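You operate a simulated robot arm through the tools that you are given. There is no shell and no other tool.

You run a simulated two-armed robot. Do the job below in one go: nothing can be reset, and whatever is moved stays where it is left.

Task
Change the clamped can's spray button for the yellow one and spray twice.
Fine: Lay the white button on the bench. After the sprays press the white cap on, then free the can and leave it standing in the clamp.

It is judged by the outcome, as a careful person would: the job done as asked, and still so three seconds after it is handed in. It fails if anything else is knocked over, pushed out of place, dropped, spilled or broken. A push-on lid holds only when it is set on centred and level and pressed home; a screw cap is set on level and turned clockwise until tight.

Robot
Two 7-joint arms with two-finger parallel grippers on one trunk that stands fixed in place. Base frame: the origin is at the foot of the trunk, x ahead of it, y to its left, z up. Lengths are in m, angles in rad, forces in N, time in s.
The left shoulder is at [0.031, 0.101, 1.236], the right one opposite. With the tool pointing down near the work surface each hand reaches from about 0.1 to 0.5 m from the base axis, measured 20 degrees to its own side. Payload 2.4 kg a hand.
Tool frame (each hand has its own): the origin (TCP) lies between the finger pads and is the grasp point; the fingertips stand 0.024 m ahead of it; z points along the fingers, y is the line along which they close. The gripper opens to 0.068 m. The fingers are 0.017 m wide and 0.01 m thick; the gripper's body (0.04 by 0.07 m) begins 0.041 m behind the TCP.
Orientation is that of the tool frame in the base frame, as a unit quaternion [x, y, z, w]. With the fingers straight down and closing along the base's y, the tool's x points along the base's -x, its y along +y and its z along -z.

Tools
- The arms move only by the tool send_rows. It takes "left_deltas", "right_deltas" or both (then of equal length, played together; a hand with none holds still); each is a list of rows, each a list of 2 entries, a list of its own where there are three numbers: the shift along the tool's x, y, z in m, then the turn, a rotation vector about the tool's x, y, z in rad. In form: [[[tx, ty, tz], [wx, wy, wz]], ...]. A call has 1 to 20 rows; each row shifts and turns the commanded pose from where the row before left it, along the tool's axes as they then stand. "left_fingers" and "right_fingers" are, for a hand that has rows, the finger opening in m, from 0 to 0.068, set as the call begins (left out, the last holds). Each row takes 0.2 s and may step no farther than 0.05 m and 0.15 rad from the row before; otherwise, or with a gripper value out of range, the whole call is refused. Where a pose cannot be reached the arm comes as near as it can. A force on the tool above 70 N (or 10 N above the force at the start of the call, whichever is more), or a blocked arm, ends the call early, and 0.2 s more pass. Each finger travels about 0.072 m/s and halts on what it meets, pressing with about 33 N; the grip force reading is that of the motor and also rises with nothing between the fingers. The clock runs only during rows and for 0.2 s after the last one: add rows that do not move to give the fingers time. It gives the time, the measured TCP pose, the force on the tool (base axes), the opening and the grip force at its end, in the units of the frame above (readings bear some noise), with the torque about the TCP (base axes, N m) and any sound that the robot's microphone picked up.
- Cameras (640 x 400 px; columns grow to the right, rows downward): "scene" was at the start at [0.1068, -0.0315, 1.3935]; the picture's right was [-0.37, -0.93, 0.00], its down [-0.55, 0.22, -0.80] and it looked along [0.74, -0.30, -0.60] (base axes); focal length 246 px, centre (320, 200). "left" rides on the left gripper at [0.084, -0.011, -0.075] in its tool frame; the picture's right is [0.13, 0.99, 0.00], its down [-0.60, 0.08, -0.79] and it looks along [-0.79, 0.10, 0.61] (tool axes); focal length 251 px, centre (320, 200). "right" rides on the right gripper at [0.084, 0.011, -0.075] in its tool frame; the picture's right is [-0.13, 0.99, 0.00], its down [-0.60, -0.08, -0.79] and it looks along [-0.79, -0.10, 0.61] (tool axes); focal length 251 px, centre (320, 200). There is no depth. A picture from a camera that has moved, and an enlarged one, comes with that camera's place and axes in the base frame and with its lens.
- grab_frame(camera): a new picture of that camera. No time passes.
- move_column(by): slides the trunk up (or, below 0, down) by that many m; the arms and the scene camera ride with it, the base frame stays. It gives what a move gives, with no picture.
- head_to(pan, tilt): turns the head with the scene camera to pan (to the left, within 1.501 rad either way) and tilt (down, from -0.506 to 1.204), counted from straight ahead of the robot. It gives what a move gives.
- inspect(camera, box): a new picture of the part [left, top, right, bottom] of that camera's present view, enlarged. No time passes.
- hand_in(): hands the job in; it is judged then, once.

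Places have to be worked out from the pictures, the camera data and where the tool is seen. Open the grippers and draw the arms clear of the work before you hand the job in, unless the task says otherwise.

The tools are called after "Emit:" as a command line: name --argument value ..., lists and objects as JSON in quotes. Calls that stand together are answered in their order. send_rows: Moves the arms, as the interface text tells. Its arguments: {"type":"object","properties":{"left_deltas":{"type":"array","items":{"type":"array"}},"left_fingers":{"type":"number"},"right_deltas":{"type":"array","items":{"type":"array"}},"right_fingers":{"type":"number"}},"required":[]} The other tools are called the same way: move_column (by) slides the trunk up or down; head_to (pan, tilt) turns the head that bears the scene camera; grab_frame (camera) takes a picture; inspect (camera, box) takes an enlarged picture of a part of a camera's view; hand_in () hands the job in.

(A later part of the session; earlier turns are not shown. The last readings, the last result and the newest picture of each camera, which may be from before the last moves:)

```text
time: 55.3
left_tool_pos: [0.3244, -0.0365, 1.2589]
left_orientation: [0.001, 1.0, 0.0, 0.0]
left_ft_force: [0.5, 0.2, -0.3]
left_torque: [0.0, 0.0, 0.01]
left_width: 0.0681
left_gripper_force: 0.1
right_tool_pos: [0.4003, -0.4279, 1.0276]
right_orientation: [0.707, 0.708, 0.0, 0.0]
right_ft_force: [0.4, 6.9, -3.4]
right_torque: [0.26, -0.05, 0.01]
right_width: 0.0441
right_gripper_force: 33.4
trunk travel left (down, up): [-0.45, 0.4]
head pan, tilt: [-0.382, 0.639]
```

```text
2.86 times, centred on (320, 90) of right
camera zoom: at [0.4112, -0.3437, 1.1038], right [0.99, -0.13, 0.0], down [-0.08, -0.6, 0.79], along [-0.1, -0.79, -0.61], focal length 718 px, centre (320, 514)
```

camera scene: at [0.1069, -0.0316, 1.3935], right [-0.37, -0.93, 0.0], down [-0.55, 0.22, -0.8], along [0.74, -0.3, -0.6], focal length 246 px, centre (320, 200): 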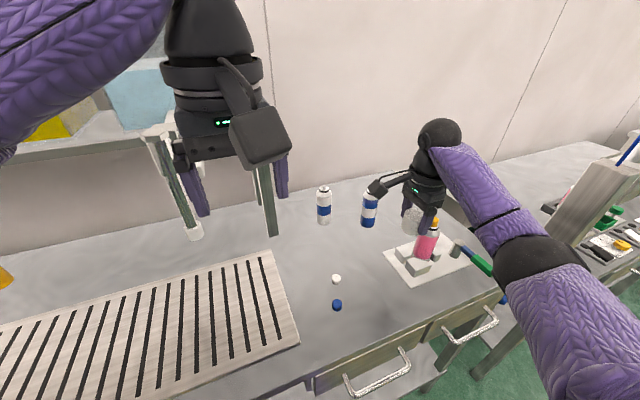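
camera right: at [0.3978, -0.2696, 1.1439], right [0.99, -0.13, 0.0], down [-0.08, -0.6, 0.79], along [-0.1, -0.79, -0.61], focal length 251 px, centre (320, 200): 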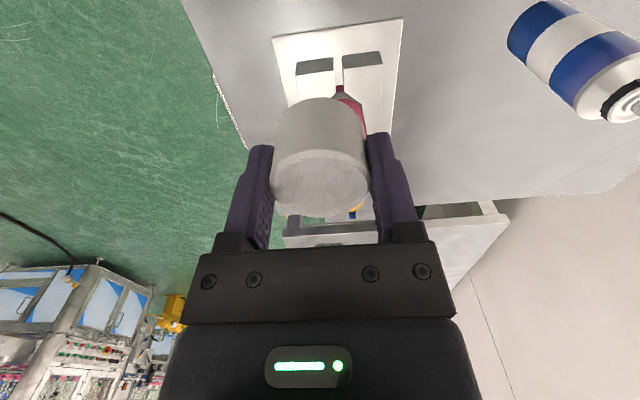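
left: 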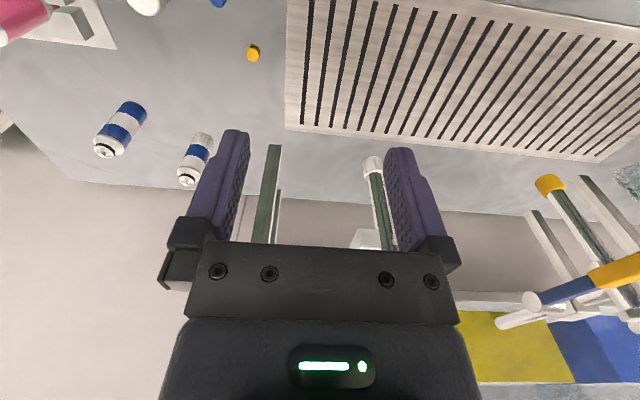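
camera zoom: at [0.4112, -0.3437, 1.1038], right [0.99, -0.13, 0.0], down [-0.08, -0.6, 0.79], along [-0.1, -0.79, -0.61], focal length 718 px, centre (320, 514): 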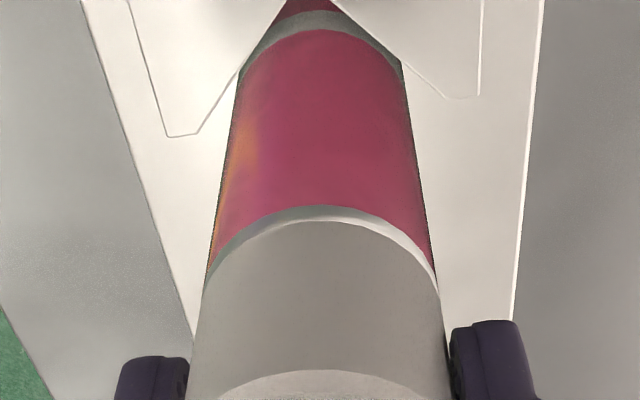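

The force pattern (7 N, then a slight pull down) looks like the cap snapping on. I press 1-2 mm more to be sure it is home.

Emit:
send_rows --right_deltas '[[[0, 0, 0.001], [0, 0, 0]], [[0, 0, 0], [0, 0, 0]]]'

Emit:
send_rows --right_deltas '[[[0, 0, 0.001], [0, 0, 0]], [[0, 0, 0], [0, 0, 0]]]'

Emit:
inspect --camera "scene" --box '[410, 200, 466, 242]'

```text
time: 55.9
left_tool_pos: [0.3236, -0.0349, 1.2587]
left_orientation: [0.0, 1.0, 0.0, 0.0]
left_ft_force: [0.6, -0.1, 2.1]
left_torque: [-0.01, -0.01, 0.04]
left_width: 0.068
left_gripper_force: 0.1
right_tool_pos: [0.4003, -0.4274, 1.029]
right_orientation: [0.707, 0.707, 0.0, 0.0]
right_ft_force: [1.1, 7.7, 2.4]
right_torque: [0.24, -0.02, 0.07]
right_width: 0.0442
right_gripper_force: 32.8
trunk travel left (down, up): [-0.45, 0.4]
head pan, tilt: [-0.382, 0.639]
```

```text
time: 56.5
left_tool_pos: [0.324, -0.0349, 1.2595]
left_orientation: [0.0, 1.0, -0.001, 0.001]
left_ft_force: [-0.6, 0.5, 0.3]
left_torque: [0.01, 0.01, 0.01]
left_width: 0.068
left_gripper_force: 0.0
right_tool_pos: [0.4003, -0.4282, 1.0279]
right_orientation: [0.707, 0.707, 0.0, 0.001]
right_ft_force: [3.8, 2.6, 11.7]
right_torque: [0.12, -0.12, 0.03]
right_width: 0.0442
right_gripper_force: 33.0
trunk travel left (down, up): [-0.45, 0.4]
head pan, tilt: [-0.382, 0.639]
```

```text
9.52 times, centred on (438, 221) of scene
camera zoom: at [0.1066, -0.0301, 1.3937], right [-0.37, -0.93, 0.0], down [-0.55, 0.22, -0.8], along [0.74, -0.3, -0.6], focal length 2346 px, centre (-804, 0)
```

zoom: 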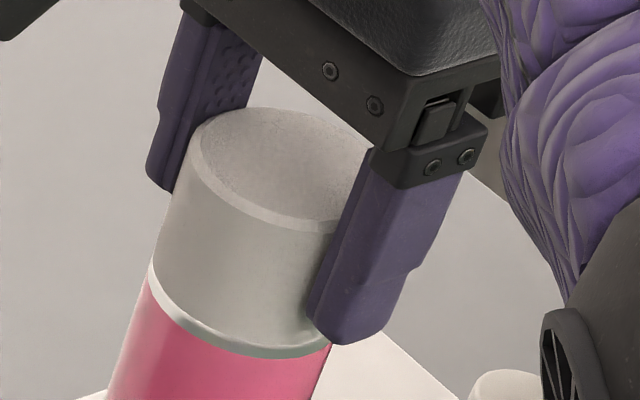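

The cap looks seated and resists further travel. I relieve the pressure, open the fingers fully and rise, then will press on top with closed fingers to make sure.

Emit:
send_rows --right_deltas '[[[0, 0, -0.0015], [0, 0, 0]], [[0, 0, 0], [0, 0, 0]]]'

Emit:
send_rows --right_deltas '[[[0, 0, 0], [0, 0, 0]], [[0, 0, 0], [0, 0, 0]], [[0, 0, 0], [0, 0, 0]]]' --right_fingers 0.068

Emit:
inspect --camera "scene" --box '[400, 195, 470, 247]'

Emit:
inspect --camera "right" --box '[220, 20, 420, 220]'

```text
time: 57.1
left_tool_pos: [0.324, -0.0358, 1.2593]
left_orientation: [-0.001, 1.0, 0.0, -0.001]
left_ft_force: [0.1, 0.2, 0.5]
left_torque: [0.0, 0.02, 0.0]
left_width: 0.0679
left_gripper_force: 0.0
right_tool_pos: [0.4001, -0.4283, 1.0276]
right_orientation: [0.708, 0.707, -0.001, 0.0]
right_ft_force: [1.6, 6.1, -0.8]
right_torque: [0.25, -0.06, -0.02]
right_width: 0.0444
right_gripper_force: 32.5
trunk travel left (down, up): [-0.45, 0.4]
head pan, tilt: [-0.382, 0.639]
```

```text
time: 57.9
left_tool_pos: [0.3247, -0.0374, 1.2589]
left_orientation: [0.001, 1.0, 0.0, -0.001]
left_ft_force: [-0.6, 0.6, -0.6]
left_torque: [-0.01, -0.03, 0.05]
left_width: 0.0681
left_gripper_force: 0.0
right_tool_pos: [0.3987, -0.4291, 1.0278]
right_orientation: [0.707, 0.707, 0.0, 0.0]
right_ft_force: [0.0, 0.4, -0.9]
right_torque: [-0.02, 0.01, 0.02]
right_width: 0.068
right_gripper_force: 0.0
trunk travel left (down, up): [-0.45, 0.4]
head pan, tilt: [-0.382, 0.639]
```

```text
7.69 times, centred on (435, 221) of scene
camera zoom: at [0.1069, -0.0315, 1.3935], right [-0.37, -0.93, 0.0], down [-0.55, 0.22, -0.8], along [0.74, -0.3, -0.6], focal length 1895 px, centre (-565, 38)
```

zoom: 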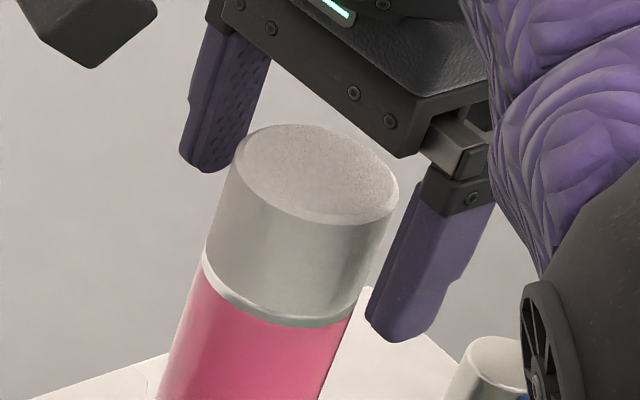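

```text
2.00 times, centred on (320, 120) of right
camera zoom: at [0.4109, -0.3451, 1.1032], right [0.99, -0.13, 0.0], down [-0.08, -0.6, 0.79], along [-0.1, -0.79, -0.61], focal length 503 px, centre (320, 360)
```

zoom: 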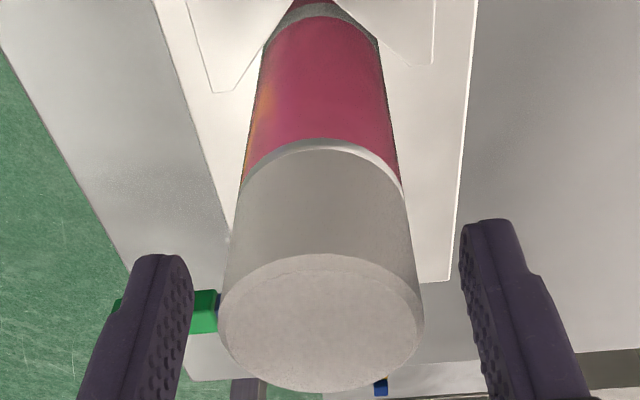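

The cap sits centred and level on the shoulder. I rise with open fingers, close them above the cap, and then press its middle.

Emit:
send_rows --right_deltas '[[[0, 0, -0.01], [0, 0, 0]], [[0, 0, -0.015], [0, 0, 0]], [[0, 0, -0.017], [0, 0, 0]], [[0, 0, 0], [0, 0, 0]]]'

Emit:
send_rows --right_deltas '[[[0, 0, 0], [0, 0, 0]], [[0, 0, 0], [0, 0, 0]], [[0, 0, 0], [0, 0, 0]], [[0, 0, 0], [0, 0, 0]], [[0, 0, 0], [0, 0, 0]]]' --right_fingers 0.0

Emit:
inspect --camera "scene" --box '[400, 185, 470, 237]'

Emit:
inspect --camera "right" --box '[220, 20, 420, 220]'

```text
time: 58.9
left_tool_pos: [0.3239, -0.0374, 1.2589]
left_orientation: [-0.001, 1.0, 0.0, 0.0]
left_ft_force: [-0.6, 0.1, 0.1]
left_torque: [-0.01, -0.05, 0.02]
left_width: 0.068
left_gripper_force: 0.0
right_tool_pos: [0.3995, -0.4292, 1.0712]
right_orientation: [0.707, 0.707, 0.0, 0.0]
right_ft_force: [0.6, -0.1, -0.3]
right_torque: [0.0, -0.04, -0.01]
right_width: 0.0682
right_gripper_force: 0.1
trunk travel left (down, up): [-0.45, 0.4]
head pan, tilt: [-0.382, 0.639]
```

```text
time: 60.1
left_tool_pos: [0.3239, -0.0365, 1.2589]
left_orientation: [0.0, 1.0, 0.0, 0.0]
left_ft_force: [0.3, -0.8, 0.6]
left_torque: [0.03, -0.03, 0.05]
left_width: 0.068
left_gripper_force: 0.0
right_tool_pos: [0.3985, -0.43, 1.0698]
right_orientation: [0.707, 0.707, -0.001, 0.0]
right_ft_force: [0.1, -0.4, -1.5]
right_torque: [-0.02, 0.02, -0.01]
right_width: 0.0
right_gripper_force: 23.6
trunk travel left (down, up): [-0.45, 0.4]
head pan, tilt: [-0.382, 0.639]
```

```text
7.69 times, centred on (435, 211) of scene
camera zoom: at [0.1069, -0.0316, 1.3935], right [-0.37, -0.93, 0.0], down [-0.55, 0.22, -0.8], along [0.74, -0.3, -0.6], focal length 1895 px, centre (-565, 115)
```

zoom: 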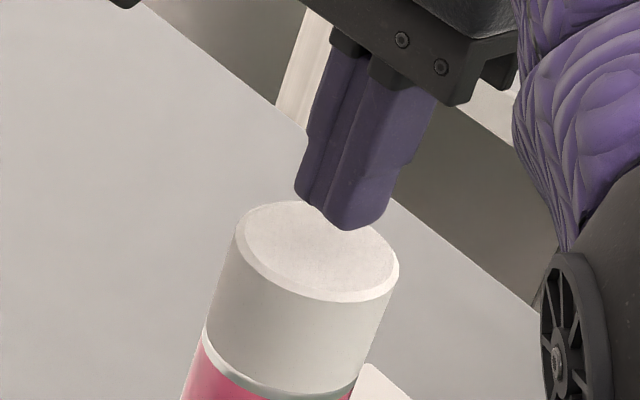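

```text
2.00 times, centred on (320, 120) of right
camera zoom: at [0.4109, -0.345, 1.1454], right [0.99, -0.13, 0.0], down [-0.08, -0.6, 0.79], along [-0.1, -0.79, -0.61], focal length 503 px, centre (320, 360)
```

zoom: 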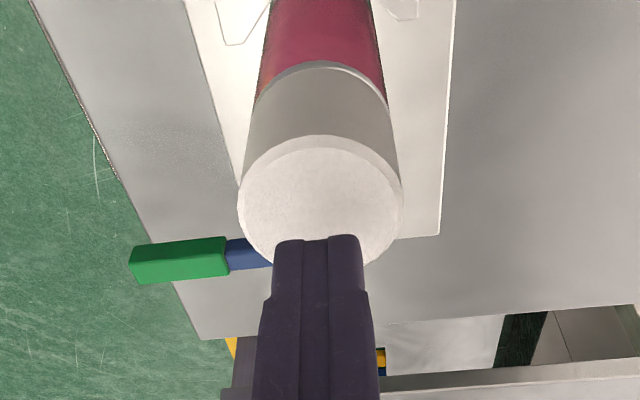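

The fingers are over the cap's centre. I lower to contact and press in small steps.

Emit:
send_rows --right_deltas '[[[0, 0, 0.006], [0, 0, 0]], [[0, 0, 0.005], [0, 0, 0]], [[0, 0, 0.002], [0, 0, 0]], [[0, 0, 0], [0, 0, 0]]]'

Emit:
send_rows --right_deltas '[[[0, 0, 0.0015], [0, 0, 0]], [[0, 0, 0.001], [0, 0, 0]]]'

```text
time: 61.1
left_tool_pos: [0.3241, -0.037, 1.2597]
left_orientation: [-0.001, 1.0, 0.0, 0.0]
left_ft_force: [0.1, 0.1, -0.7]
left_torque: [0.02, 0.01, -0.01]
left_width: 0.0678
left_gripper_force: 0.1
right_tool_pos: [0.401, -0.429, 1.0576]
right_orientation: [0.707, 0.708, 0.001, 0.0]
right_ft_force: [0.2, 0.7, -0.8]
right_torque: [-0.03, -0.04, -0.02]
right_width: 0.0001
right_gripper_force: 23.6
trunk travel left (down, up): [-0.45, 0.4]
head pan, tilt: [-0.382, 0.639]
```

```text
time: 61.7
left_tool_pos: [0.3242, -0.036, 1.2587]
left_orientation: [-0.001, 1.0, 0.0, 0.0]
left_ft_force: [-0.3, -0.9, 0.6]
left_torque: [0.0, 0.01, 0.0]
left_width: 0.0679
left_gripper_force: 0.0
right_tool_pos: [0.3998, -0.4292, 1.0557]
right_orientation: [0.707, 0.707, 0.001, 0.002]
right_ft_force: [3.7, -0.3, 17.4]
right_torque: [-0.03, -0.1, 0.02]
right_width: 0.0002
right_gripper_force: 24.1
trunk travel left (down, up): [-0.45, 0.4]
head pan, tilt: [-0.382, 0.639]
```

Contact at 17 N. I press about 2 mm further to reach roughly 40 N and look.

Emit:
send_rows --right_deltas '[[[0, 0, 0.001], [0, 0, 0]], [[0, 0, 0.001], [0, 0, 0]]]'

Emit:
inspect --camera "scene" --box '[390, 185, 480, 252]'

```text
time: 62.3
left_tool_pos: [0.3226, -0.0338, 1.2603]
left_orientation: [0.001, 1.0, -0.001, 0.001]
left_ft_force: [0.1, 0.8, 0.4]
left_torque: [-0.01, -0.03, -0.01]
left_width: 0.0681
left_gripper_force: 0.1
right_tool_pos: [0.3985, -0.4278, 1.0563]
right_orientation: [0.707, 0.707, 0.001, 0.004]
right_ft_force: [6.4, -5.8, 45.6]
right_torque: [-0.2, -0.15, -0.03]
right_width: 0.0001
right_gripper_force: 24.2
trunk travel left (down, up): [-0.45, 0.4]
head pan, tilt: [-0.382, 0.639]
```

```text
5.97 times, centred on (435, 218) of scene
camera zoom: at [0.1048, -0.0292, 1.3942], right [-0.37, -0.93, 0.0], down [-0.55, 0.22, -0.8], along [0.75, -0.3, -0.6], focal length 1471 px, centre (-367, 90)
```

zoom: 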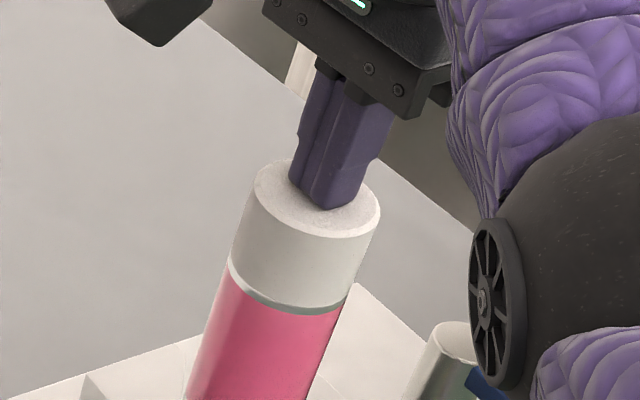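

Pressed with 45 N without further movement - the cap is home and no spray occurred. I lift off and look at the clamp lever.

Emit:
send_rows --right_deltas '[[[0, 0, -0.004], [0, 0, 0]], [[0, 0, -0.012], [0, 0, 0]], [[0, 0, 0], [0, 0, 0]]]'

Emit:
grab_frame --camera "right"

Emit:
inspect --camera "scene" --box '[380, 220, 510, 300]'

```text
time: 63.1
left_tool_pos: [0.3242, -0.0383, 1.2595]
left_orientation: [0.0, 1.0, 0.0, 0.0]
left_ft_force: [0.3, 0.3, 0.4]
left_torque: [-0.02, 0.01, -0.03]
left_width: 0.0682
left_gripper_force: 0.0
right_tool_pos: [0.3987, -0.428, 1.0678]
right_orientation: [0.707, 0.707, -0.001, -0.002]
right_ft_force: [-0.1, -0.1, -0.3]
right_torque: [-0.01, -0.01, 0.0]
right_width: 0.0001
right_gripper_force: 24.0
trunk travel left (down, up): [-0.45, 0.4]
head pan, tilt: [-0.382, 0.639]
```

```text
taken
camera right: at [0.411, -0.3443, 1.143], right [0.99, -0.13, 0.0], down [-0.08, -0.61, 0.79], along [-0.1, -0.79, -0.61], focal length 251 px, centre (320, 200)
```

right: 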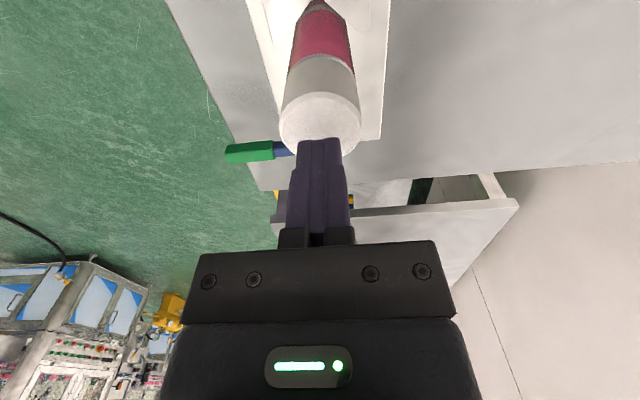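

```text
4.92 times, centred on (445, 260) of scene
camera zoom: at [0.107, -0.0317, 1.3933], right [-0.37, -0.93, 0.0], down [-0.55, 0.22, -0.8], along [0.74, -0.3, -0.6], focal length 1213 px, centre (-295, -95)
```

zoom: 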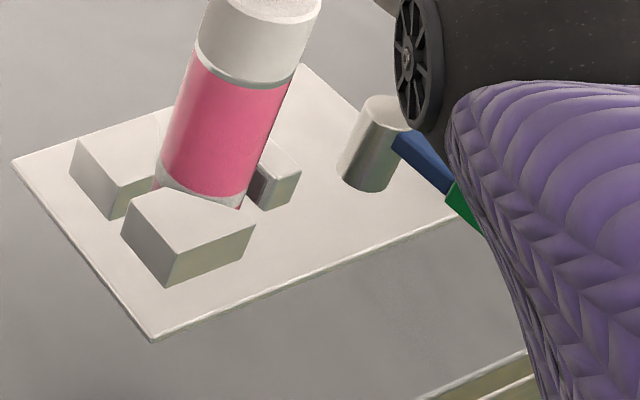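

The lever's handle points towards the robot. I move the hand off to the near side of the can (x about 0.30) at this height to get a clear wrist view of the clamp and lever.

Emit:
send_rows --right_deltas '[[[0, -0.03, 0], [0, 0, 0]], [[0, -0.03, 0], [0, 0, 0]], [[0.01, -0.03, 0.0], [0, 0, 0]], [[0.01, -0.01, 0.0], [0, 0, 0]], [[0, 0, 0], [0, 0, 0]]]'

Emit:
grab_frame --camera "right"

Emit:
inspect --camera "scene" --box '[380, 210, 520, 300]'

```text
time: 64.3
left_tool_pos: [0.324, -0.036, 1.2591]
left_orientation: [0.001, 1.0, 0.001, 0.0]
left_ft_force: [-0.7, -0.2, 0.4]
left_torque: [0.01, -0.01, 0.02]
left_width: 0.0682
left_gripper_force: 0.0
right_tool_pos: [0.2993, -0.4102, 1.0686]
right_orientation: [0.707, 0.707, 0.0, 0.0]
right_ft_force: [0.7, 0.6, -0.7]
right_torque: [-0.01, 0.02, -0.01]
right_width: 0.0004
right_gripper_force: 23.2
trunk travel left (down, up): [-0.45, 0.4]
head pan, tilt: [-0.382, 0.639]
```

```text
taken
camera right: at [0.3118, -0.3258, 1.1438], right [0.99, -0.13, 0.0], down [-0.08, -0.6, 0.79], along [-0.1, -0.79, -0.61], focal length 251 px, centre (320, 200)
```

right: 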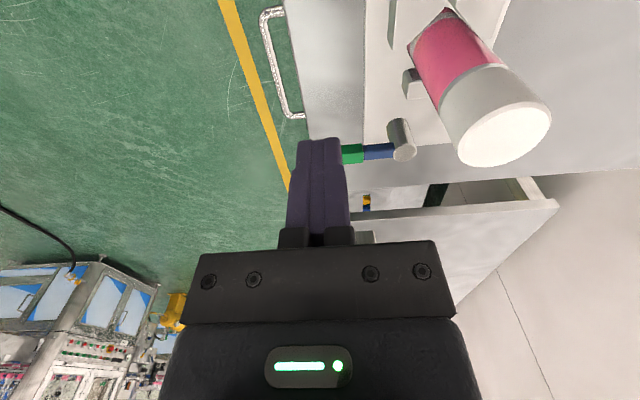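

```text
4.44 times, centred on (450, 255) of scene
camera zoom: at [0.1069, -0.0316, 1.3935], right [-0.37, -0.93, 0.0], down [-0.55, 0.22, -0.8], along [0.74, -0.3, -0.6], focal length 1095 px, centre (-258, -44)
```

zoom: 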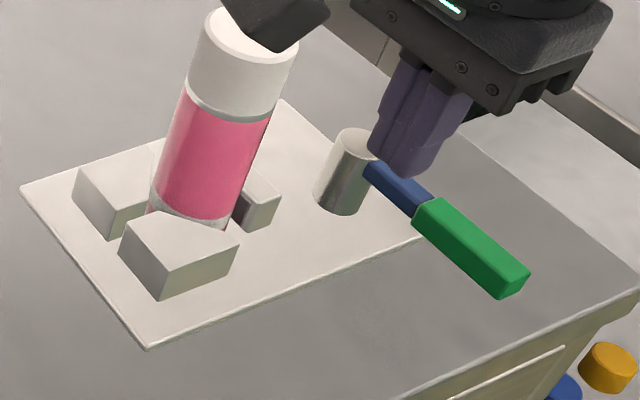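

I zoom on the lever and jaw from both views to understand how the clamp works.

Emit:
inspect --camera "scene" --box '[425, 225, 505, 285]'

Emit:
inspect --camera "right" --box '[330, 40, 450, 180]'

```text
6.67 times, centred on (465, 255) of scene
camera zoom: at [0.1069, -0.0316, 1.3935], right [-0.37, -0.93, 0.0], down [-0.55, 0.22, -0.8], along [0.74, -0.3, -0.6], focal length 1642 px, centre (-647, -167)
```

zoom: 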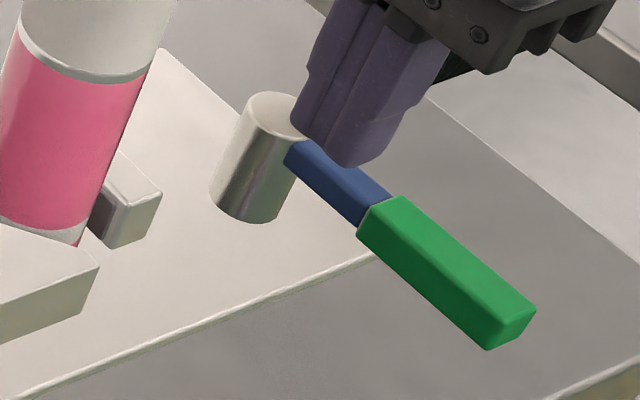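

```text
2.86 times, centred on (390, 110) of right
camera zoom: at [0.3118, -0.3258, 1.1438], right [0.99, -0.13, 0.0], down [-0.08, -0.6, 0.79], along [-0.1, -0.79, -0.61], focal length 718 px, centre (120, 457)
```

zoom: 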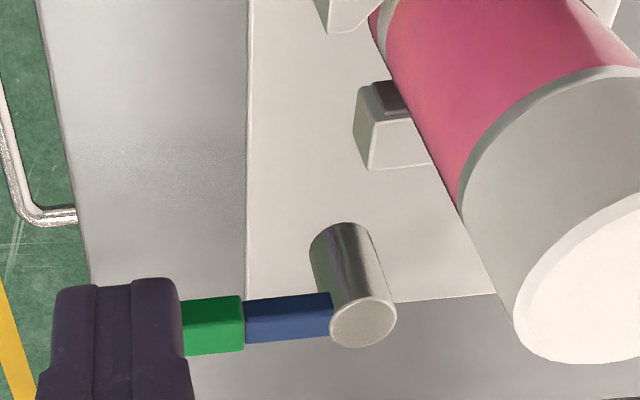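

Combining the views, the lever pivots on the post near (0.379, -0.524) and its green handle reaches to (0.281, -0.524) with its top near z 0.933. I bring the closed fingers down on the can-side of the handle, without touching it, to test it with a light push.

Emit:
send_rows --right_deltas '[[[-0.027, -0.0025, 0.01], [0, 0, 0]], [[-0.027, -0.0025, 0.02], [0, 0, 0]], [[-0.026, -0.002, 0.02], [0, 0, 0]], [[0, 0, 0.02], [0, 0, 0]], [[0, 0, 0], [0, 0, 0]]]'

Emit:
grab_frame --camera "right"

Emit:
grab_frame --camera "scene"

```text
time: 65.5
left_tool_pos: [0.3244, -0.0372, 1.2587]
left_orientation: [0.0, 1.0, 0.0, 0.0]
left_ft_force: [0.2, -0.8, 0.4]
left_torque: [0.06, 0.0, 0.02]
left_width: 0.068
left_gripper_force: 0.0
right_tool_pos: [0.2926, -0.489, 0.9991]
right_orientation: [0.707, 0.707, 0.001, 0.0]
right_ft_force: [0.4, 0.3, -0.1]
right_torque: [0.01, 0.01, -0.02]
right_width: 0.0001
right_gripper_force: 24.0
trunk travel left (down, up): [-0.45, 0.4]
head pan, tilt: [-0.382, 0.639]
```

```text
taken
camera right: at [0.3039, -0.4058, 1.0743], right [0.99, -0.13, 0.0], down [-0.08, -0.6, 0.79], along [-0.1, -0.79, -0.61], focal length 251 px, centre (320, 200)
```

right: 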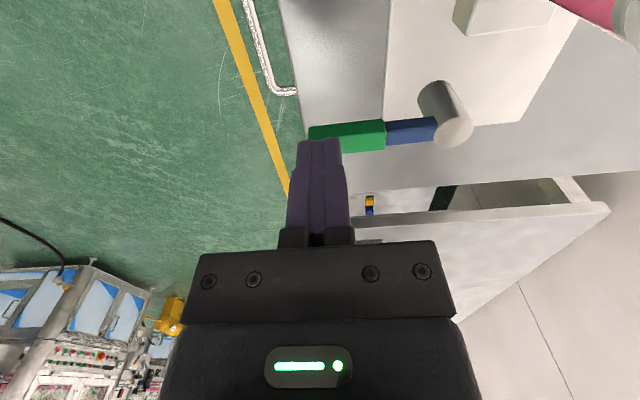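

```text
taken
camera scene: at [0.1069, -0.0316, 1.3935], right [-0.37, -0.93, 0.0], down [-0.55, 0.22, -0.8], along [0.74, -0.3, -0.6], focal length 246 px, centre (320, 200)
```

scene: 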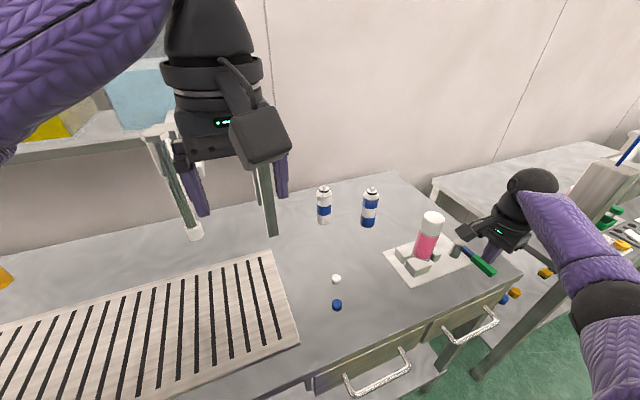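

The hand follows well here. I lower so the fingertips are level with the handle, next to it.

Emit:
send_rows --right_deltas '[[[0, 0, 0.02], [0, 0, 0]], [[0, 0, 0.02], [0, 0, 0]], [[0, 0, 0.018], [0, 0, 0]], [[0, 0, 0], [0, 0, 0]]]'

Emit:
inspect --camera "right" --box '[220, 40, 480, 220]'

Emit:
inspect --camera "scene" --box '[440, 200, 540, 290]'

```text
time: 66.5
left_tool_pos: [0.3241, -0.0361, 1.2591]
left_orientation: [0.0, 1.0, 0.0, 0.0]
left_ft_force: [-0.7, 0.6, 0.1]
left_torque: [0.0, -0.01, 0.0]
left_width: 0.0678
left_gripper_force: 0.0
right_tool_pos: [0.2924, -0.4879, 0.9406]
right_orientation: [0.707, 0.707, 0.0, 0.001]
right_ft_force: [0.2, -0.2, 0.6]
right_torque: [-0.02, -0.01, 0.01]
right_width: 0.0002
right_gripper_force: 24.0
trunk travel left (down, up): [-0.45, 0.4]
head pan, tilt: [-0.382, 0.639]
```

```text
2.22 times, centred on (350, 130) of right
camera zoom: at [0.3028, -0.4044, 1.0163], right [0.99, -0.13, 0.0], down [-0.08, -0.6, 0.79], along [-0.1, -0.79, -0.61], focal length 559 px, centre (253, 356)
```

zoom: 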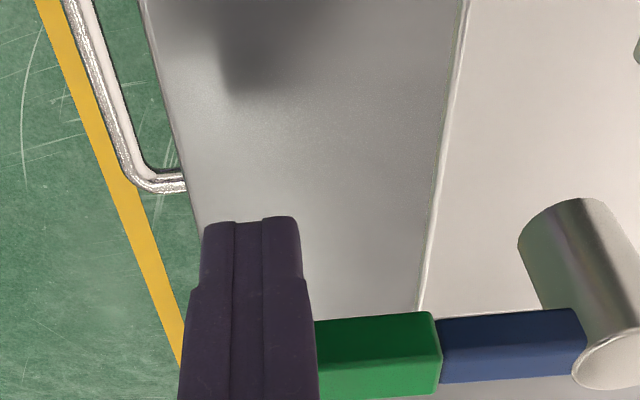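

```text
4.44 times, centred on (490, 245) of scene
camera zoom: at [0.1069, -0.0316, 1.3935], right [-0.37, -0.93, 0.0], down [-0.55, 0.22, -0.8], along [0.74, -0.3, -0.6], focal length 1095 px, centre (-436, 0)
```

zoom: 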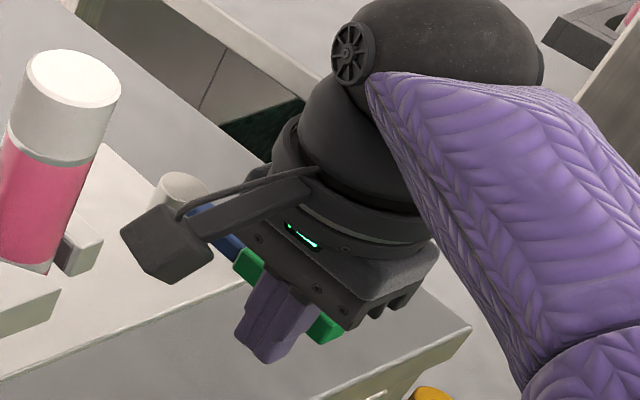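

The fingers stand beside the handle on its can side. I approach in the -y direction and give a light test push.

Emit:
send_rows --right_deltas '[[[-0.007, 0, 0.002], [0, 0, 0]], [[-0.007, 0, 0], [0, 0, 0]], [[-0.003, 0, 0], [0, 0, 0]], [[0, 0, 0], [0, 0, 0]]]'

Emit:
send_rows --right_deltas '[[[-0.003, 0, 0], [0, 0, 0]], [[0, 0, 0], [0, 0, 0]]]'

Emit:
send_rows --right_deltas '[[[-0.002, 0, 0], [0, 0, 0]], [[0, 0, 0], [0, 0, 0]]]'

Emit:
inspect --camera "right" --box '[220, 40, 480, 220]'

```text
time: 67.5
left_tool_pos: [0.3244, -0.0367, 1.259]
left_orientation: [0.0, 1.0, 0.001, 0.001]
left_ft_force: [0.3, 0.2, 0.0]
left_torque: [0.01, -0.02, 0.0]
left_width: 0.0682
left_gripper_force: 0.1
right_tool_pos: [0.2914, -0.5059, 0.9393]
right_orientation: [0.707, 0.707, 0.0, 0.001]
right_ft_force: [0.0, -0.5, -0.6]
right_torque: [-0.03, 0.01, 0.01]
right_width: 0.0003
right_gripper_force: 23.0
trunk travel left (down, up): [-0.45, 0.4]
head pan, tilt: [-0.382, 0.639]
```

```text
time: 68.1
left_tool_pos: [0.3239, -0.0364, 1.2588]
left_orientation: [0.0, 1.0, 0.0, -0.001]
left_ft_force: [0.3, 0.5, -0.5]
left_torque: [0.01, 0.01, 0.01]
left_width: 0.0679
left_gripper_force: 0.1
right_tool_pos: [0.2919, -0.5092, 0.9387]
right_orientation: [0.707, 0.707, -0.001, 0.0]
right_ft_force: [0.4, 1.2, -1.0]
right_torque: [0.05, 0.01, 0.03]
right_width: 0.0
right_gripper_force: 23.7
trunk travel left (down, up): [-0.45, 0.4]
head pan, tilt: [-0.382, 0.639]
```

```text
time: 68.7
left_tool_pos: [0.325, -0.0372, 1.259]
left_orientation: [0.0, 1.0, 0.0, 0.0]
left_ft_force: [0.3, 0.1, -0.3]
left_torque: [0.0, 0.02, -0.01]
left_width: 0.0681
left_gripper_force: 0.1
right_tool_pos: [0.2918, -0.5112, 0.9381]
right_orientation: [0.707, 0.707, 0.0, 0.0]
right_ft_force: [0.2, 0.2, 0.2]
right_torque: [-0.01, 0.03, 0.0]
right_width: 0.0
right_gripper_force: 23.3
trunk travel left (down, up): [-0.45, 0.4]
head pan, tilt: [-0.382, 0.639]
```

```text
2.22 times, centred on (350, 130) of right
camera zoom: at [0.3028, -0.427, 1.0139], right [0.99, -0.13, 0.0], down [-0.08, -0.6, 0.79], along [-0.1, -0.79, -0.61], focal length 559 px, centre (253, 356)
```

zoom: 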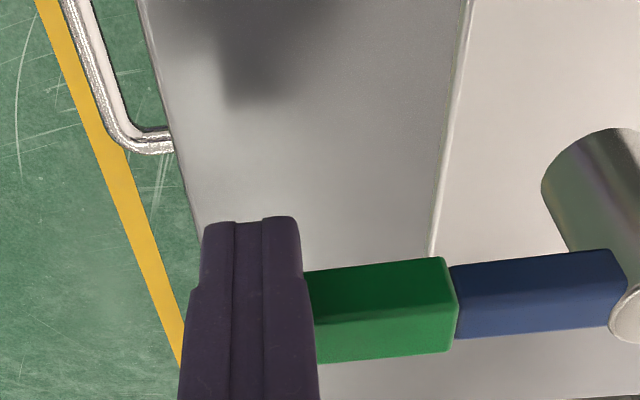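

No contact yet. I continue in 2-3 mm steps.

Emit:
send_rows --right_deltas '[[[-0.003, 0, 0], [0, 0, 0]], [[0, 0, 0], [0, 0, 0]]]'

Emit:
send_rows --right_deltas '[[[-0.002, 0, 0], [0, 0, 0]], [[0, 0, 0], [0, 0, 0]]]'

Emit:
inspect --camera "right" --box '[220, 40, 480, 220]'

```text
time: 69.3
left_tool_pos: [0.3233, -0.0369, 1.2583]
left_orientation: [0.0, 1.0, 0.001, 0.0]
left_ft_force: [0.1, -0.5, 1.3]
left_torque: [-0.01, -0.01, -0.04]
left_width: 0.0679
left_gripper_force: 0.0
right_tool_pos: [0.2914, -0.5143, 0.9391]
right_orientation: [0.707, 0.707, -0.001, 0.0]
right_ft_force: [0.8, -0.4, -0.2]
right_torque: [0.0, 0.0, 0.02]
right_width: 0.0001
right_gripper_force: 23.5
trunk travel left (down, up): [-0.45, 0.4]
head pan, tilt: [-0.382, 0.639]
```

```text
time: 69.9
left_tool_pos: [0.3244, -0.0366, 1.2585]
left_orientation: [0.001, 1.0, 0.0, 0.0]
left_ft_force: [0.2, -0.2, -0.4]
left_torque: [0.02, 0.02, 0.01]
left_width: 0.0679
left_gripper_force: 0.0
right_tool_pos: [0.2911, -0.5171, 0.9389]
right_orientation: [0.707, 0.707, 0.001, 0.0]
right_ft_force: [-1.4, -0.3, -0.6]
right_torque: [0.01, -0.01, -0.01]
right_width: 0.0
right_gripper_force: 23.3
trunk travel left (down, up): [-0.45, 0.4]
head pan, tilt: [-0.382, 0.639]
```

```text
2.22 times, centred on (350, 130) of right
camera zoom: at [0.3032, -0.4322, 1.0138], right [0.99, -0.13, 0.0], down [-0.08, -0.6, 0.79], along [-0.1, -0.79, -0.61], focal length 559 px, centre (253, 356)
```

zoom: 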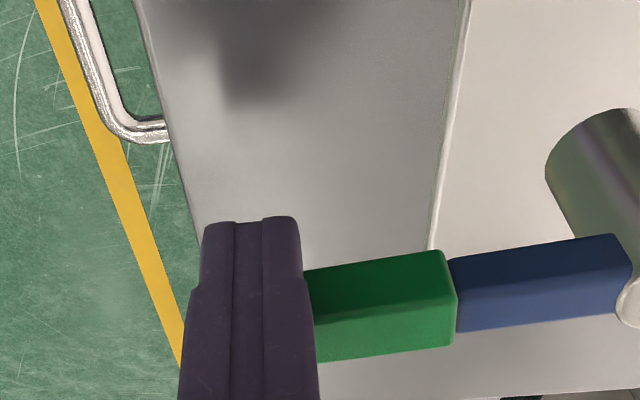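

The force stays near zero, but the lever's angle in the picture may be changing. I push 6 mm further and compare both views.

Emit:
send_rows --right_deltas '[[[-0.003, 0, 0], [0, 0, 0]], [[-0.003, 0, 0], [0, 0, 0]], [[0, 0, 0], [0, 0, 0]]]'

Emit:
inspect --camera "right" --box '[220, 40, 480, 220]'

Emit:
inspect --camera "scene" --box '[400, 200, 540, 290]'

```text
time: 70.7
left_tool_pos: [0.3243, -0.0366, 1.2577]
left_orientation: [0.0, 1.0, 0.0, 0.0]
left_ft_force: [0.5, -0.9, -0.2]
left_torque: [0.0, 0.01, -0.01]
left_width: 0.0678
left_gripper_force: 0.2
right_tool_pos: [0.2923, -0.5214, 0.9387]
right_orientation: [0.707, 0.707, 0.0, -0.001]
right_ft_force: [-0.5, 0.7, 0.2]
right_torque: [0.01, 0.02, 0.0]
right_width: 0.0001
right_gripper_force: 23.7
trunk travel left (down, up): [-0.45, 0.4]
head pan, tilt: [-0.382, 0.639]
```

```text
2.22 times, centred on (350, 130) of right
camera zoom: at [0.3031, -0.4375, 1.0138], right [0.99, -0.13, 0.0], down [-0.08, -0.6, 0.79], along [-0.1, -0.79, -0.61], focal length 559 px, centre (253, 356)
```

zoom: 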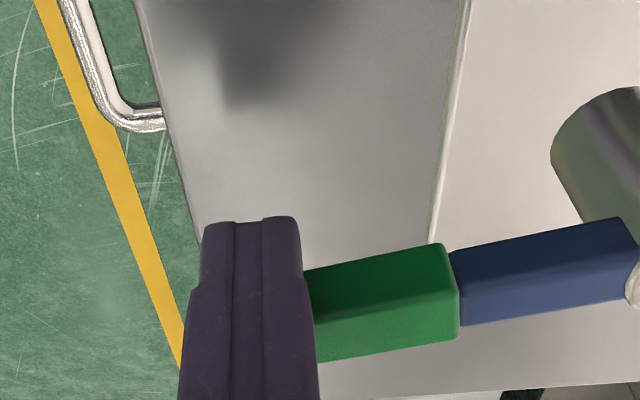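

```text
4.44 times, centred on (470, 245) of scene
camera zoom: at [0.1069, -0.0316, 1.3935], right [-0.37, -0.93, 0.0], down [-0.55, 0.22, -0.8], along [0.74, -0.3, -0.6], focal length 1095 px, centre (-347, 0)
```

zoom: 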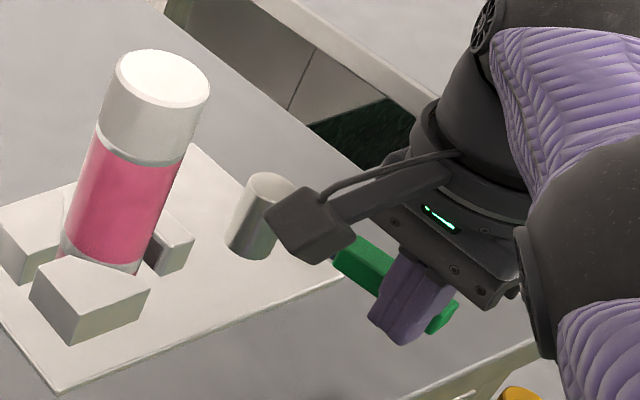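

The lever swings towards -y almost without resistance (about 9° so far). I keep pushing along its arc to about 30°.

Emit:
send_rows --right_deltas '[[[-0.006, 0, 0], [0, 0, 0]], [[-0.006, 0, 0], [0, 0, 0]], [[-0.006, 0.0005, 0], [0, 0, 0]], [[-0.006, 0.001, 0], [0, 0, 0]], [[-0.006, 0.001, 0], [0, 0, 0]], [[0, 0, 0], [0, 0, 0]]]'

Emit:
inspect --camera "right" --box '[220, 20, 520, 220]'

Emit:
inspect --camera "scene" --box '[400, 200, 540, 290]'

```text
time: 72.1
left_tool_pos: [0.324, -0.0361, 1.2581]
left_orientation: [0.0, 1.0, 0.0, -0.001]
left_ft_force: [0.2, 0.6, 0.2]
left_torque: [-0.01, -0.01, 0.02]
left_width: 0.0683
left_gripper_force: 0.1
right_tool_pos: [0.2917, -0.5213, 0.9387]
right_orientation: [0.707, 0.708, 0.0, 0.0]
right_ft_force: [0.2, -0.5, 0.1]
right_torque: [0.01, 0.01, -0.01]
right_width: 0.0
right_gripper_force: 23.3
right hand out of reach, approached as far as the arm can: row 1, 2, 3, 4, 5
trunk travel left (down, up): [-0.45, 0.4]
head pan, tilt: [-0.382, 0.639]
```

```text
2.00 times, centred on (370, 120) of right
camera zoom: at [0.3031, -0.4375, 1.0138], right [0.99, -0.13, 0.0], down [-0.08, -0.6, 0.79], along [-0.1, -0.79, -0.61], focal length 503 px, centre (220, 360)
```

zoom: 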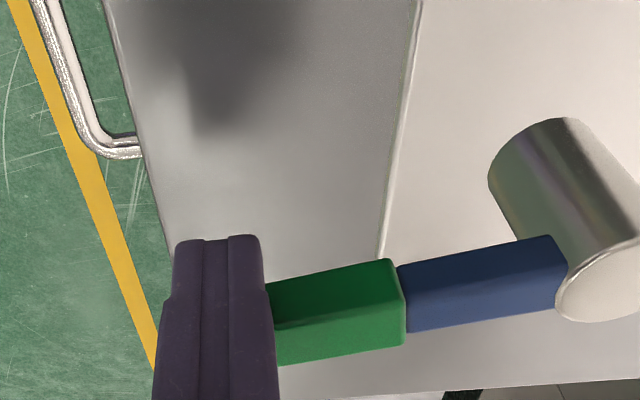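

```text
4.44 times, centred on (470, 245) of scene
camera zoom: at [0.1069, -0.0316, 1.3935], right [-0.37, -0.93, 0.0], down [-0.55, 0.22, -0.8], along [0.74, -0.3, -0.6], focal length 1095 px, centre (-347, 0)
```

zoom: 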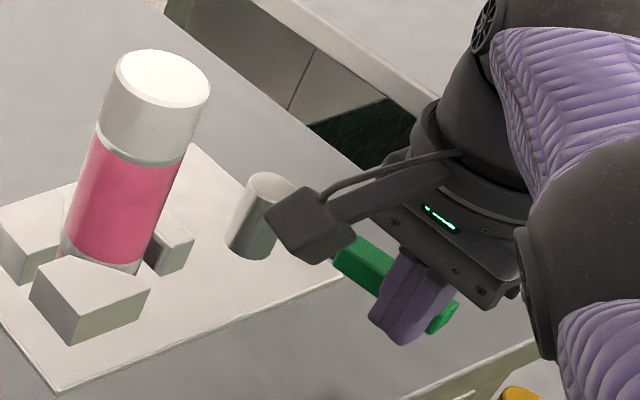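

The vertical hand is at the edge of its reach here. I step back a little to see where the commanded pose stands, then I will tilt the hand outward to extend the reach.

Emit:
send_rows --right_deltas '[[[0.01, 0, 0], [0, 0, 0]], [[0.01, 0, 0], [0, 0, 0]], [[0, 0, 0], [0, 0, 0]]]'

```text
time: 72.9
left_tool_pos: [0.3245, -0.0375, 1.2586]
left_orientation: [0.0, 1.0, 0.0, 0.001]
left_ft_force: [-0.5, 0.0, 0.3]
left_torque: [-0.01, -0.02, 0.01]
left_width: 0.0679
left_gripper_force: 0.0
right_tool_pos: [0.2991, -0.5112, 0.9345]
right_orientation: [0.706, 0.708, 0.001, -0.002]
right_ft_force: [0.6, -0.8, 0.0]
right_torque: [0.0, 0.03, -0.04]
right_width: 0.0
right_gripper_force: 24.1
right hand out of reach, approached as far as the arm can: row 1, 2
trunk travel left (down, up): [-0.45, 0.4]
head pan, tilt: [-0.382, 0.639]
```

The commanded pose had run ahead. I bring it back within reach and tilt the hand by about 29° so that the fingers point outward and down.

Emit:
send_rows --right_deltas '[[[0.02, 0, 0], [0, 0, 0]], [[0.01, 0, 0], [0, -0.1, 0]], [[0, 0, 0], [0, -0.1, 0]], [[0, 0, 0], [0, -0.1, 0]], [[0, 0, 0], [0, -0.1, 0]], [[0, 0, 0], [0, -0.1, 0]], [[0, 0, 0], [0, 0, 0]]]'

Emit:
grab_frame --camera "right"

Emit:
inspect --camera "scene" --box '[400, 190, 560, 300]'

```text
time: 74.5
left_tool_pos: [0.3252, -0.0369, 1.259]
left_orientation: [0.001, 1.0, 0.0, 0.0]
left_ft_force: [-0.3, 0.2, 0.2]
left_torque: [-0.02, 0.02, -0.01]
left_width: 0.068
left_gripper_force: 0.1
right_tool_pos: [0.3438, -0.5291, 0.9128]
right_orientation: [0.685, 0.686, -0.175, 0.175]
right_ft_force: [-1.3, 1.2, 0.0]
right_torque: [0.03, 0.0, 0.0]
right_width: 0.0002
right_gripper_force: 23.2
right hand out of reach, approached as far as the arm can: row 1, 2, 3, 4, 5, 6
trunk travel left (down, up): [-0.45, 0.4]
head pan, tilt: [-0.382, 0.639]
```

```text
taken
camera right: at [0.3551, -0.4195, 0.9374], right [0.99, -0.11, 0.06], down [-0.08, -0.15, 0.99], along [-0.1, -0.98, -0.16], focal length 251 px, centre (320, 200)
```

right: 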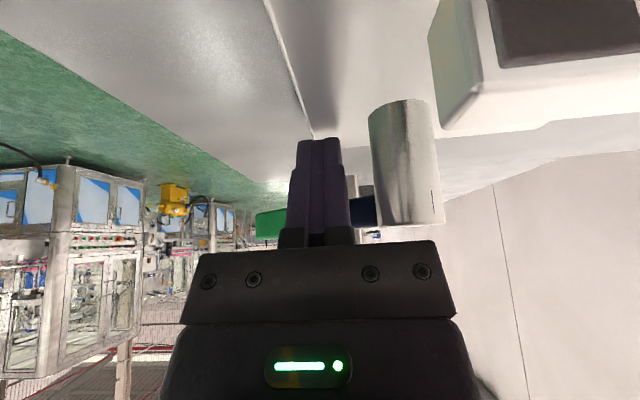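

```text
3.64 times, centred on (480, 245) of scene
camera zoom: at [0.1067, -0.0314, 1.3935], right [-0.37, -0.93, 0.0], down [-0.55, 0.22, -0.8], along [0.74, -0.3, -0.6], focal length 896 px, centre (-262, 36)
```

zoom: 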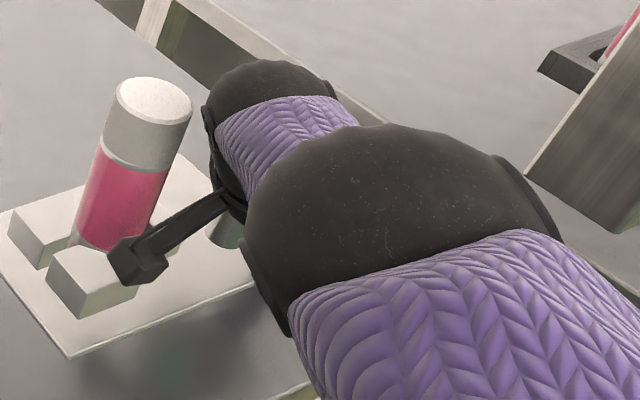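

The inverse kinematics got stuck there: the hand drifted to x 0.344 and its camera came close to the can, though without contact. I back out at once, raising the hand and undoing the tilt.

Emit:
send_rows --right_deltas '[[[-0.0048, -0.004, -0.0088], [0, 0.1, 0]], [[-0.0058, -0.001, -0.0138], [0, 0.1, 0]], [[-0.0044, 0, -0.0143], [0, 0.1, 0]], [[-0.003, 0, -0.0147], [0, 0.1, 0]], [[-0.0015, 0, -0.0149], [0, 0.1, 0]], [[0, 0, 0], [0, 0, 0]]]'

Emit:
grab_frame --camera "right"

Emit:
grab_frame --camera "scene"

```text
time: 75.9
left_tool_pos: [0.3237, -0.037, 1.2575]
left_orientation: [0.0, 1.0, 0.0, 0.0]
left_ft_force: [-0.3, -1.3, 0.0]
left_torque: [0.01, 0.02, 0.0]
left_width: 0.0679
left_gripper_force: 0.0
right_tool_pos: [0.3217, -0.5115, 0.9913]
right_orientation: [0.707, 0.707, 0.001, -0.002]
right_ft_force: [-0.1, -0.9, -0.3]
right_torque: [-0.02, -0.01, 0.0]
right_width: 0.0
right_gripper_force: 24.3
right hand out of reach, approached as far as the arm can: row 3, 4, 5
trunk travel left (down, up): [-0.45, 0.4]
head pan, tilt: [-0.382, 0.639]
```

```text
taken
camera right: at [0.333, -0.4272, 1.0668], right [0.99, -0.13, 0.0], down [-0.08, -0.61, 0.79], along [-0.1, -0.78, -0.61], focal length 251 px, centre (320, 200)
```

right: 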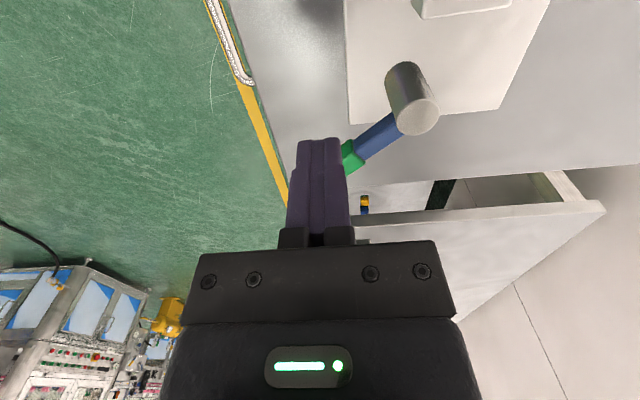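

```text
taken
camera scene: at [0.107, -0.0317, 1.3935], right [-0.37, -0.93, 0.0], down [-0.55, 0.22, -0.8], along [0.74, -0.3, -0.6], focal length 246 px, centre (320, 200)
```

scene: 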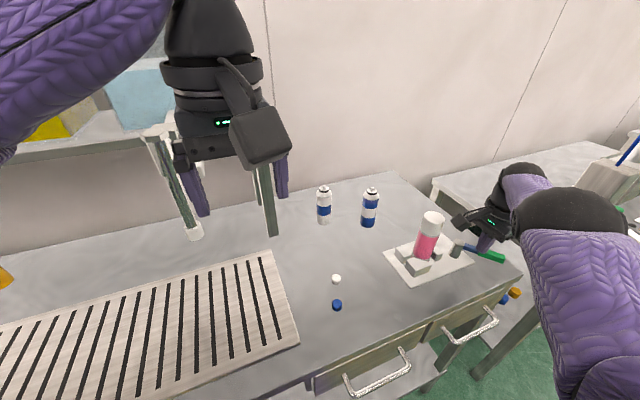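

The lever now stands at about 38°. Before going on I check whether the jaw has moved.

Emit:
inspect --camera "scene" --box '[400, 220, 510, 290]'

Emit:
inspect --camera "right" --box '[330, 0, 530, 160]'

```text
5.71 times, centred on (455, 255) of scene
camera zoom: at [0.107, -0.0317, 1.3935], right [-0.37, -0.93, 0.0], down [-0.55, 0.22, -0.8], along [0.74, -0.3, -0.6], focal length 1408 px, centre (-451, -114)
```

zoom: 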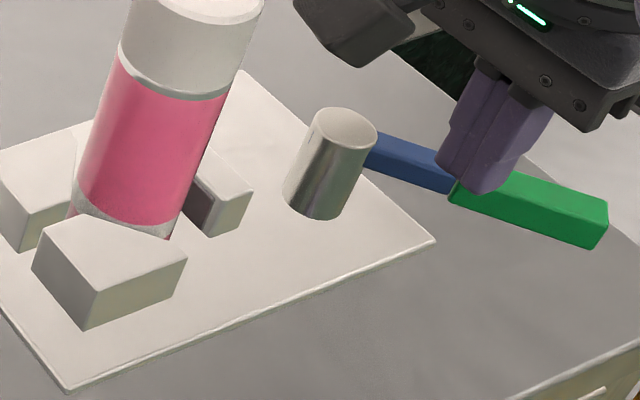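

```text
2.50 times, centred on (430, 80) of right
camera zoom: at [0.333, -0.4272, 1.0668], right [0.99, -0.13, 0.0], down [-0.08, -0.61, 0.79], along [-0.1, -0.78, -0.61], focal length 629 px, centre (45, 500)
```

zoom: 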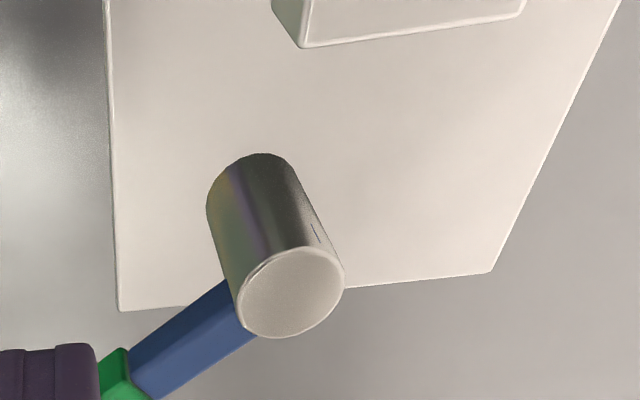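

I zoom in closer on the jaw and pad next to the can.

Emit:
inspect --camera "scene" --box '[415, 235, 455, 265]'

```text
13.33 times, centred on (435, 250) of scene
camera zoom: at [0.107, -0.0317, 1.3935], right [-0.37, -0.93, 0.0], down [-0.55, 0.22, -0.8], along [0.74, -0.3, -0.6], focal length 3284 px, centre (-1213, -467)
```

zoom: 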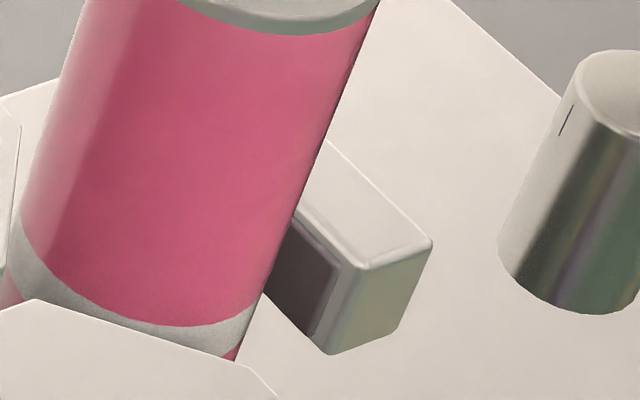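

The jaw has already drawn back about 5 mm. I want the lever further over, so first I retreat to a comfortable spot beside the can to recover a good arm posture.

Emit:
send_rows --right_deltas '[[[0.015, -0.005, -0.01], [0, 0, 0]], [[0.02, 0.0, -0.01], [0, 0, 0]], [[0.02, 0.0, -0.01], [0, 0, 0]], [[0.025, 0.0, -0.01], [0, 0, 0]], [[0.02, 0.0, 0], [0, 0, 0]], [[0, 0, 0], [0, 0, 0]]]'

Emit:
grab_frame --camera "scene"

```text
time: 77.3
left_tool_pos: [0.3245, -0.0364, 1.2582]
left_orientation: [-0.001, 1.0, 0.0, 0.0]
left_ft_force: [-1.0, 0.7, -0.1]
left_torque: [0.0, -0.02, 0.01]
left_width: 0.0679
left_gripper_force: 0.0
right_tool_pos: [0.372, -0.469, 1.0208]
right_orientation: [0.707, 0.707, 0.0, -0.001]
right_ft_force: [-0.9, 0.4, 0.1]
right_torque: [-0.04, -0.02, 0.0]
right_width: 0.0001
right_gripper_force: 23.9
right hand out of reach, approached as far as the arm can: row 1, 2, 3, 4, 5
trunk travel left (down, up): [-0.45, 0.4]
head pan, tilt: [-0.382, 0.639]
```

```text
taken
camera scene: at [0.1069, -0.0316, 1.3935], right [-0.37, -0.93, 0.0], down [-0.55, 0.22, -0.8], along [0.74, -0.3, -0.6], focal length 246 px, centre (320, 200)
```

scene: 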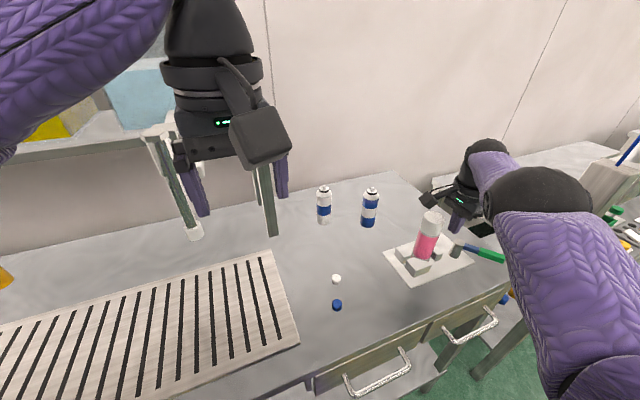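

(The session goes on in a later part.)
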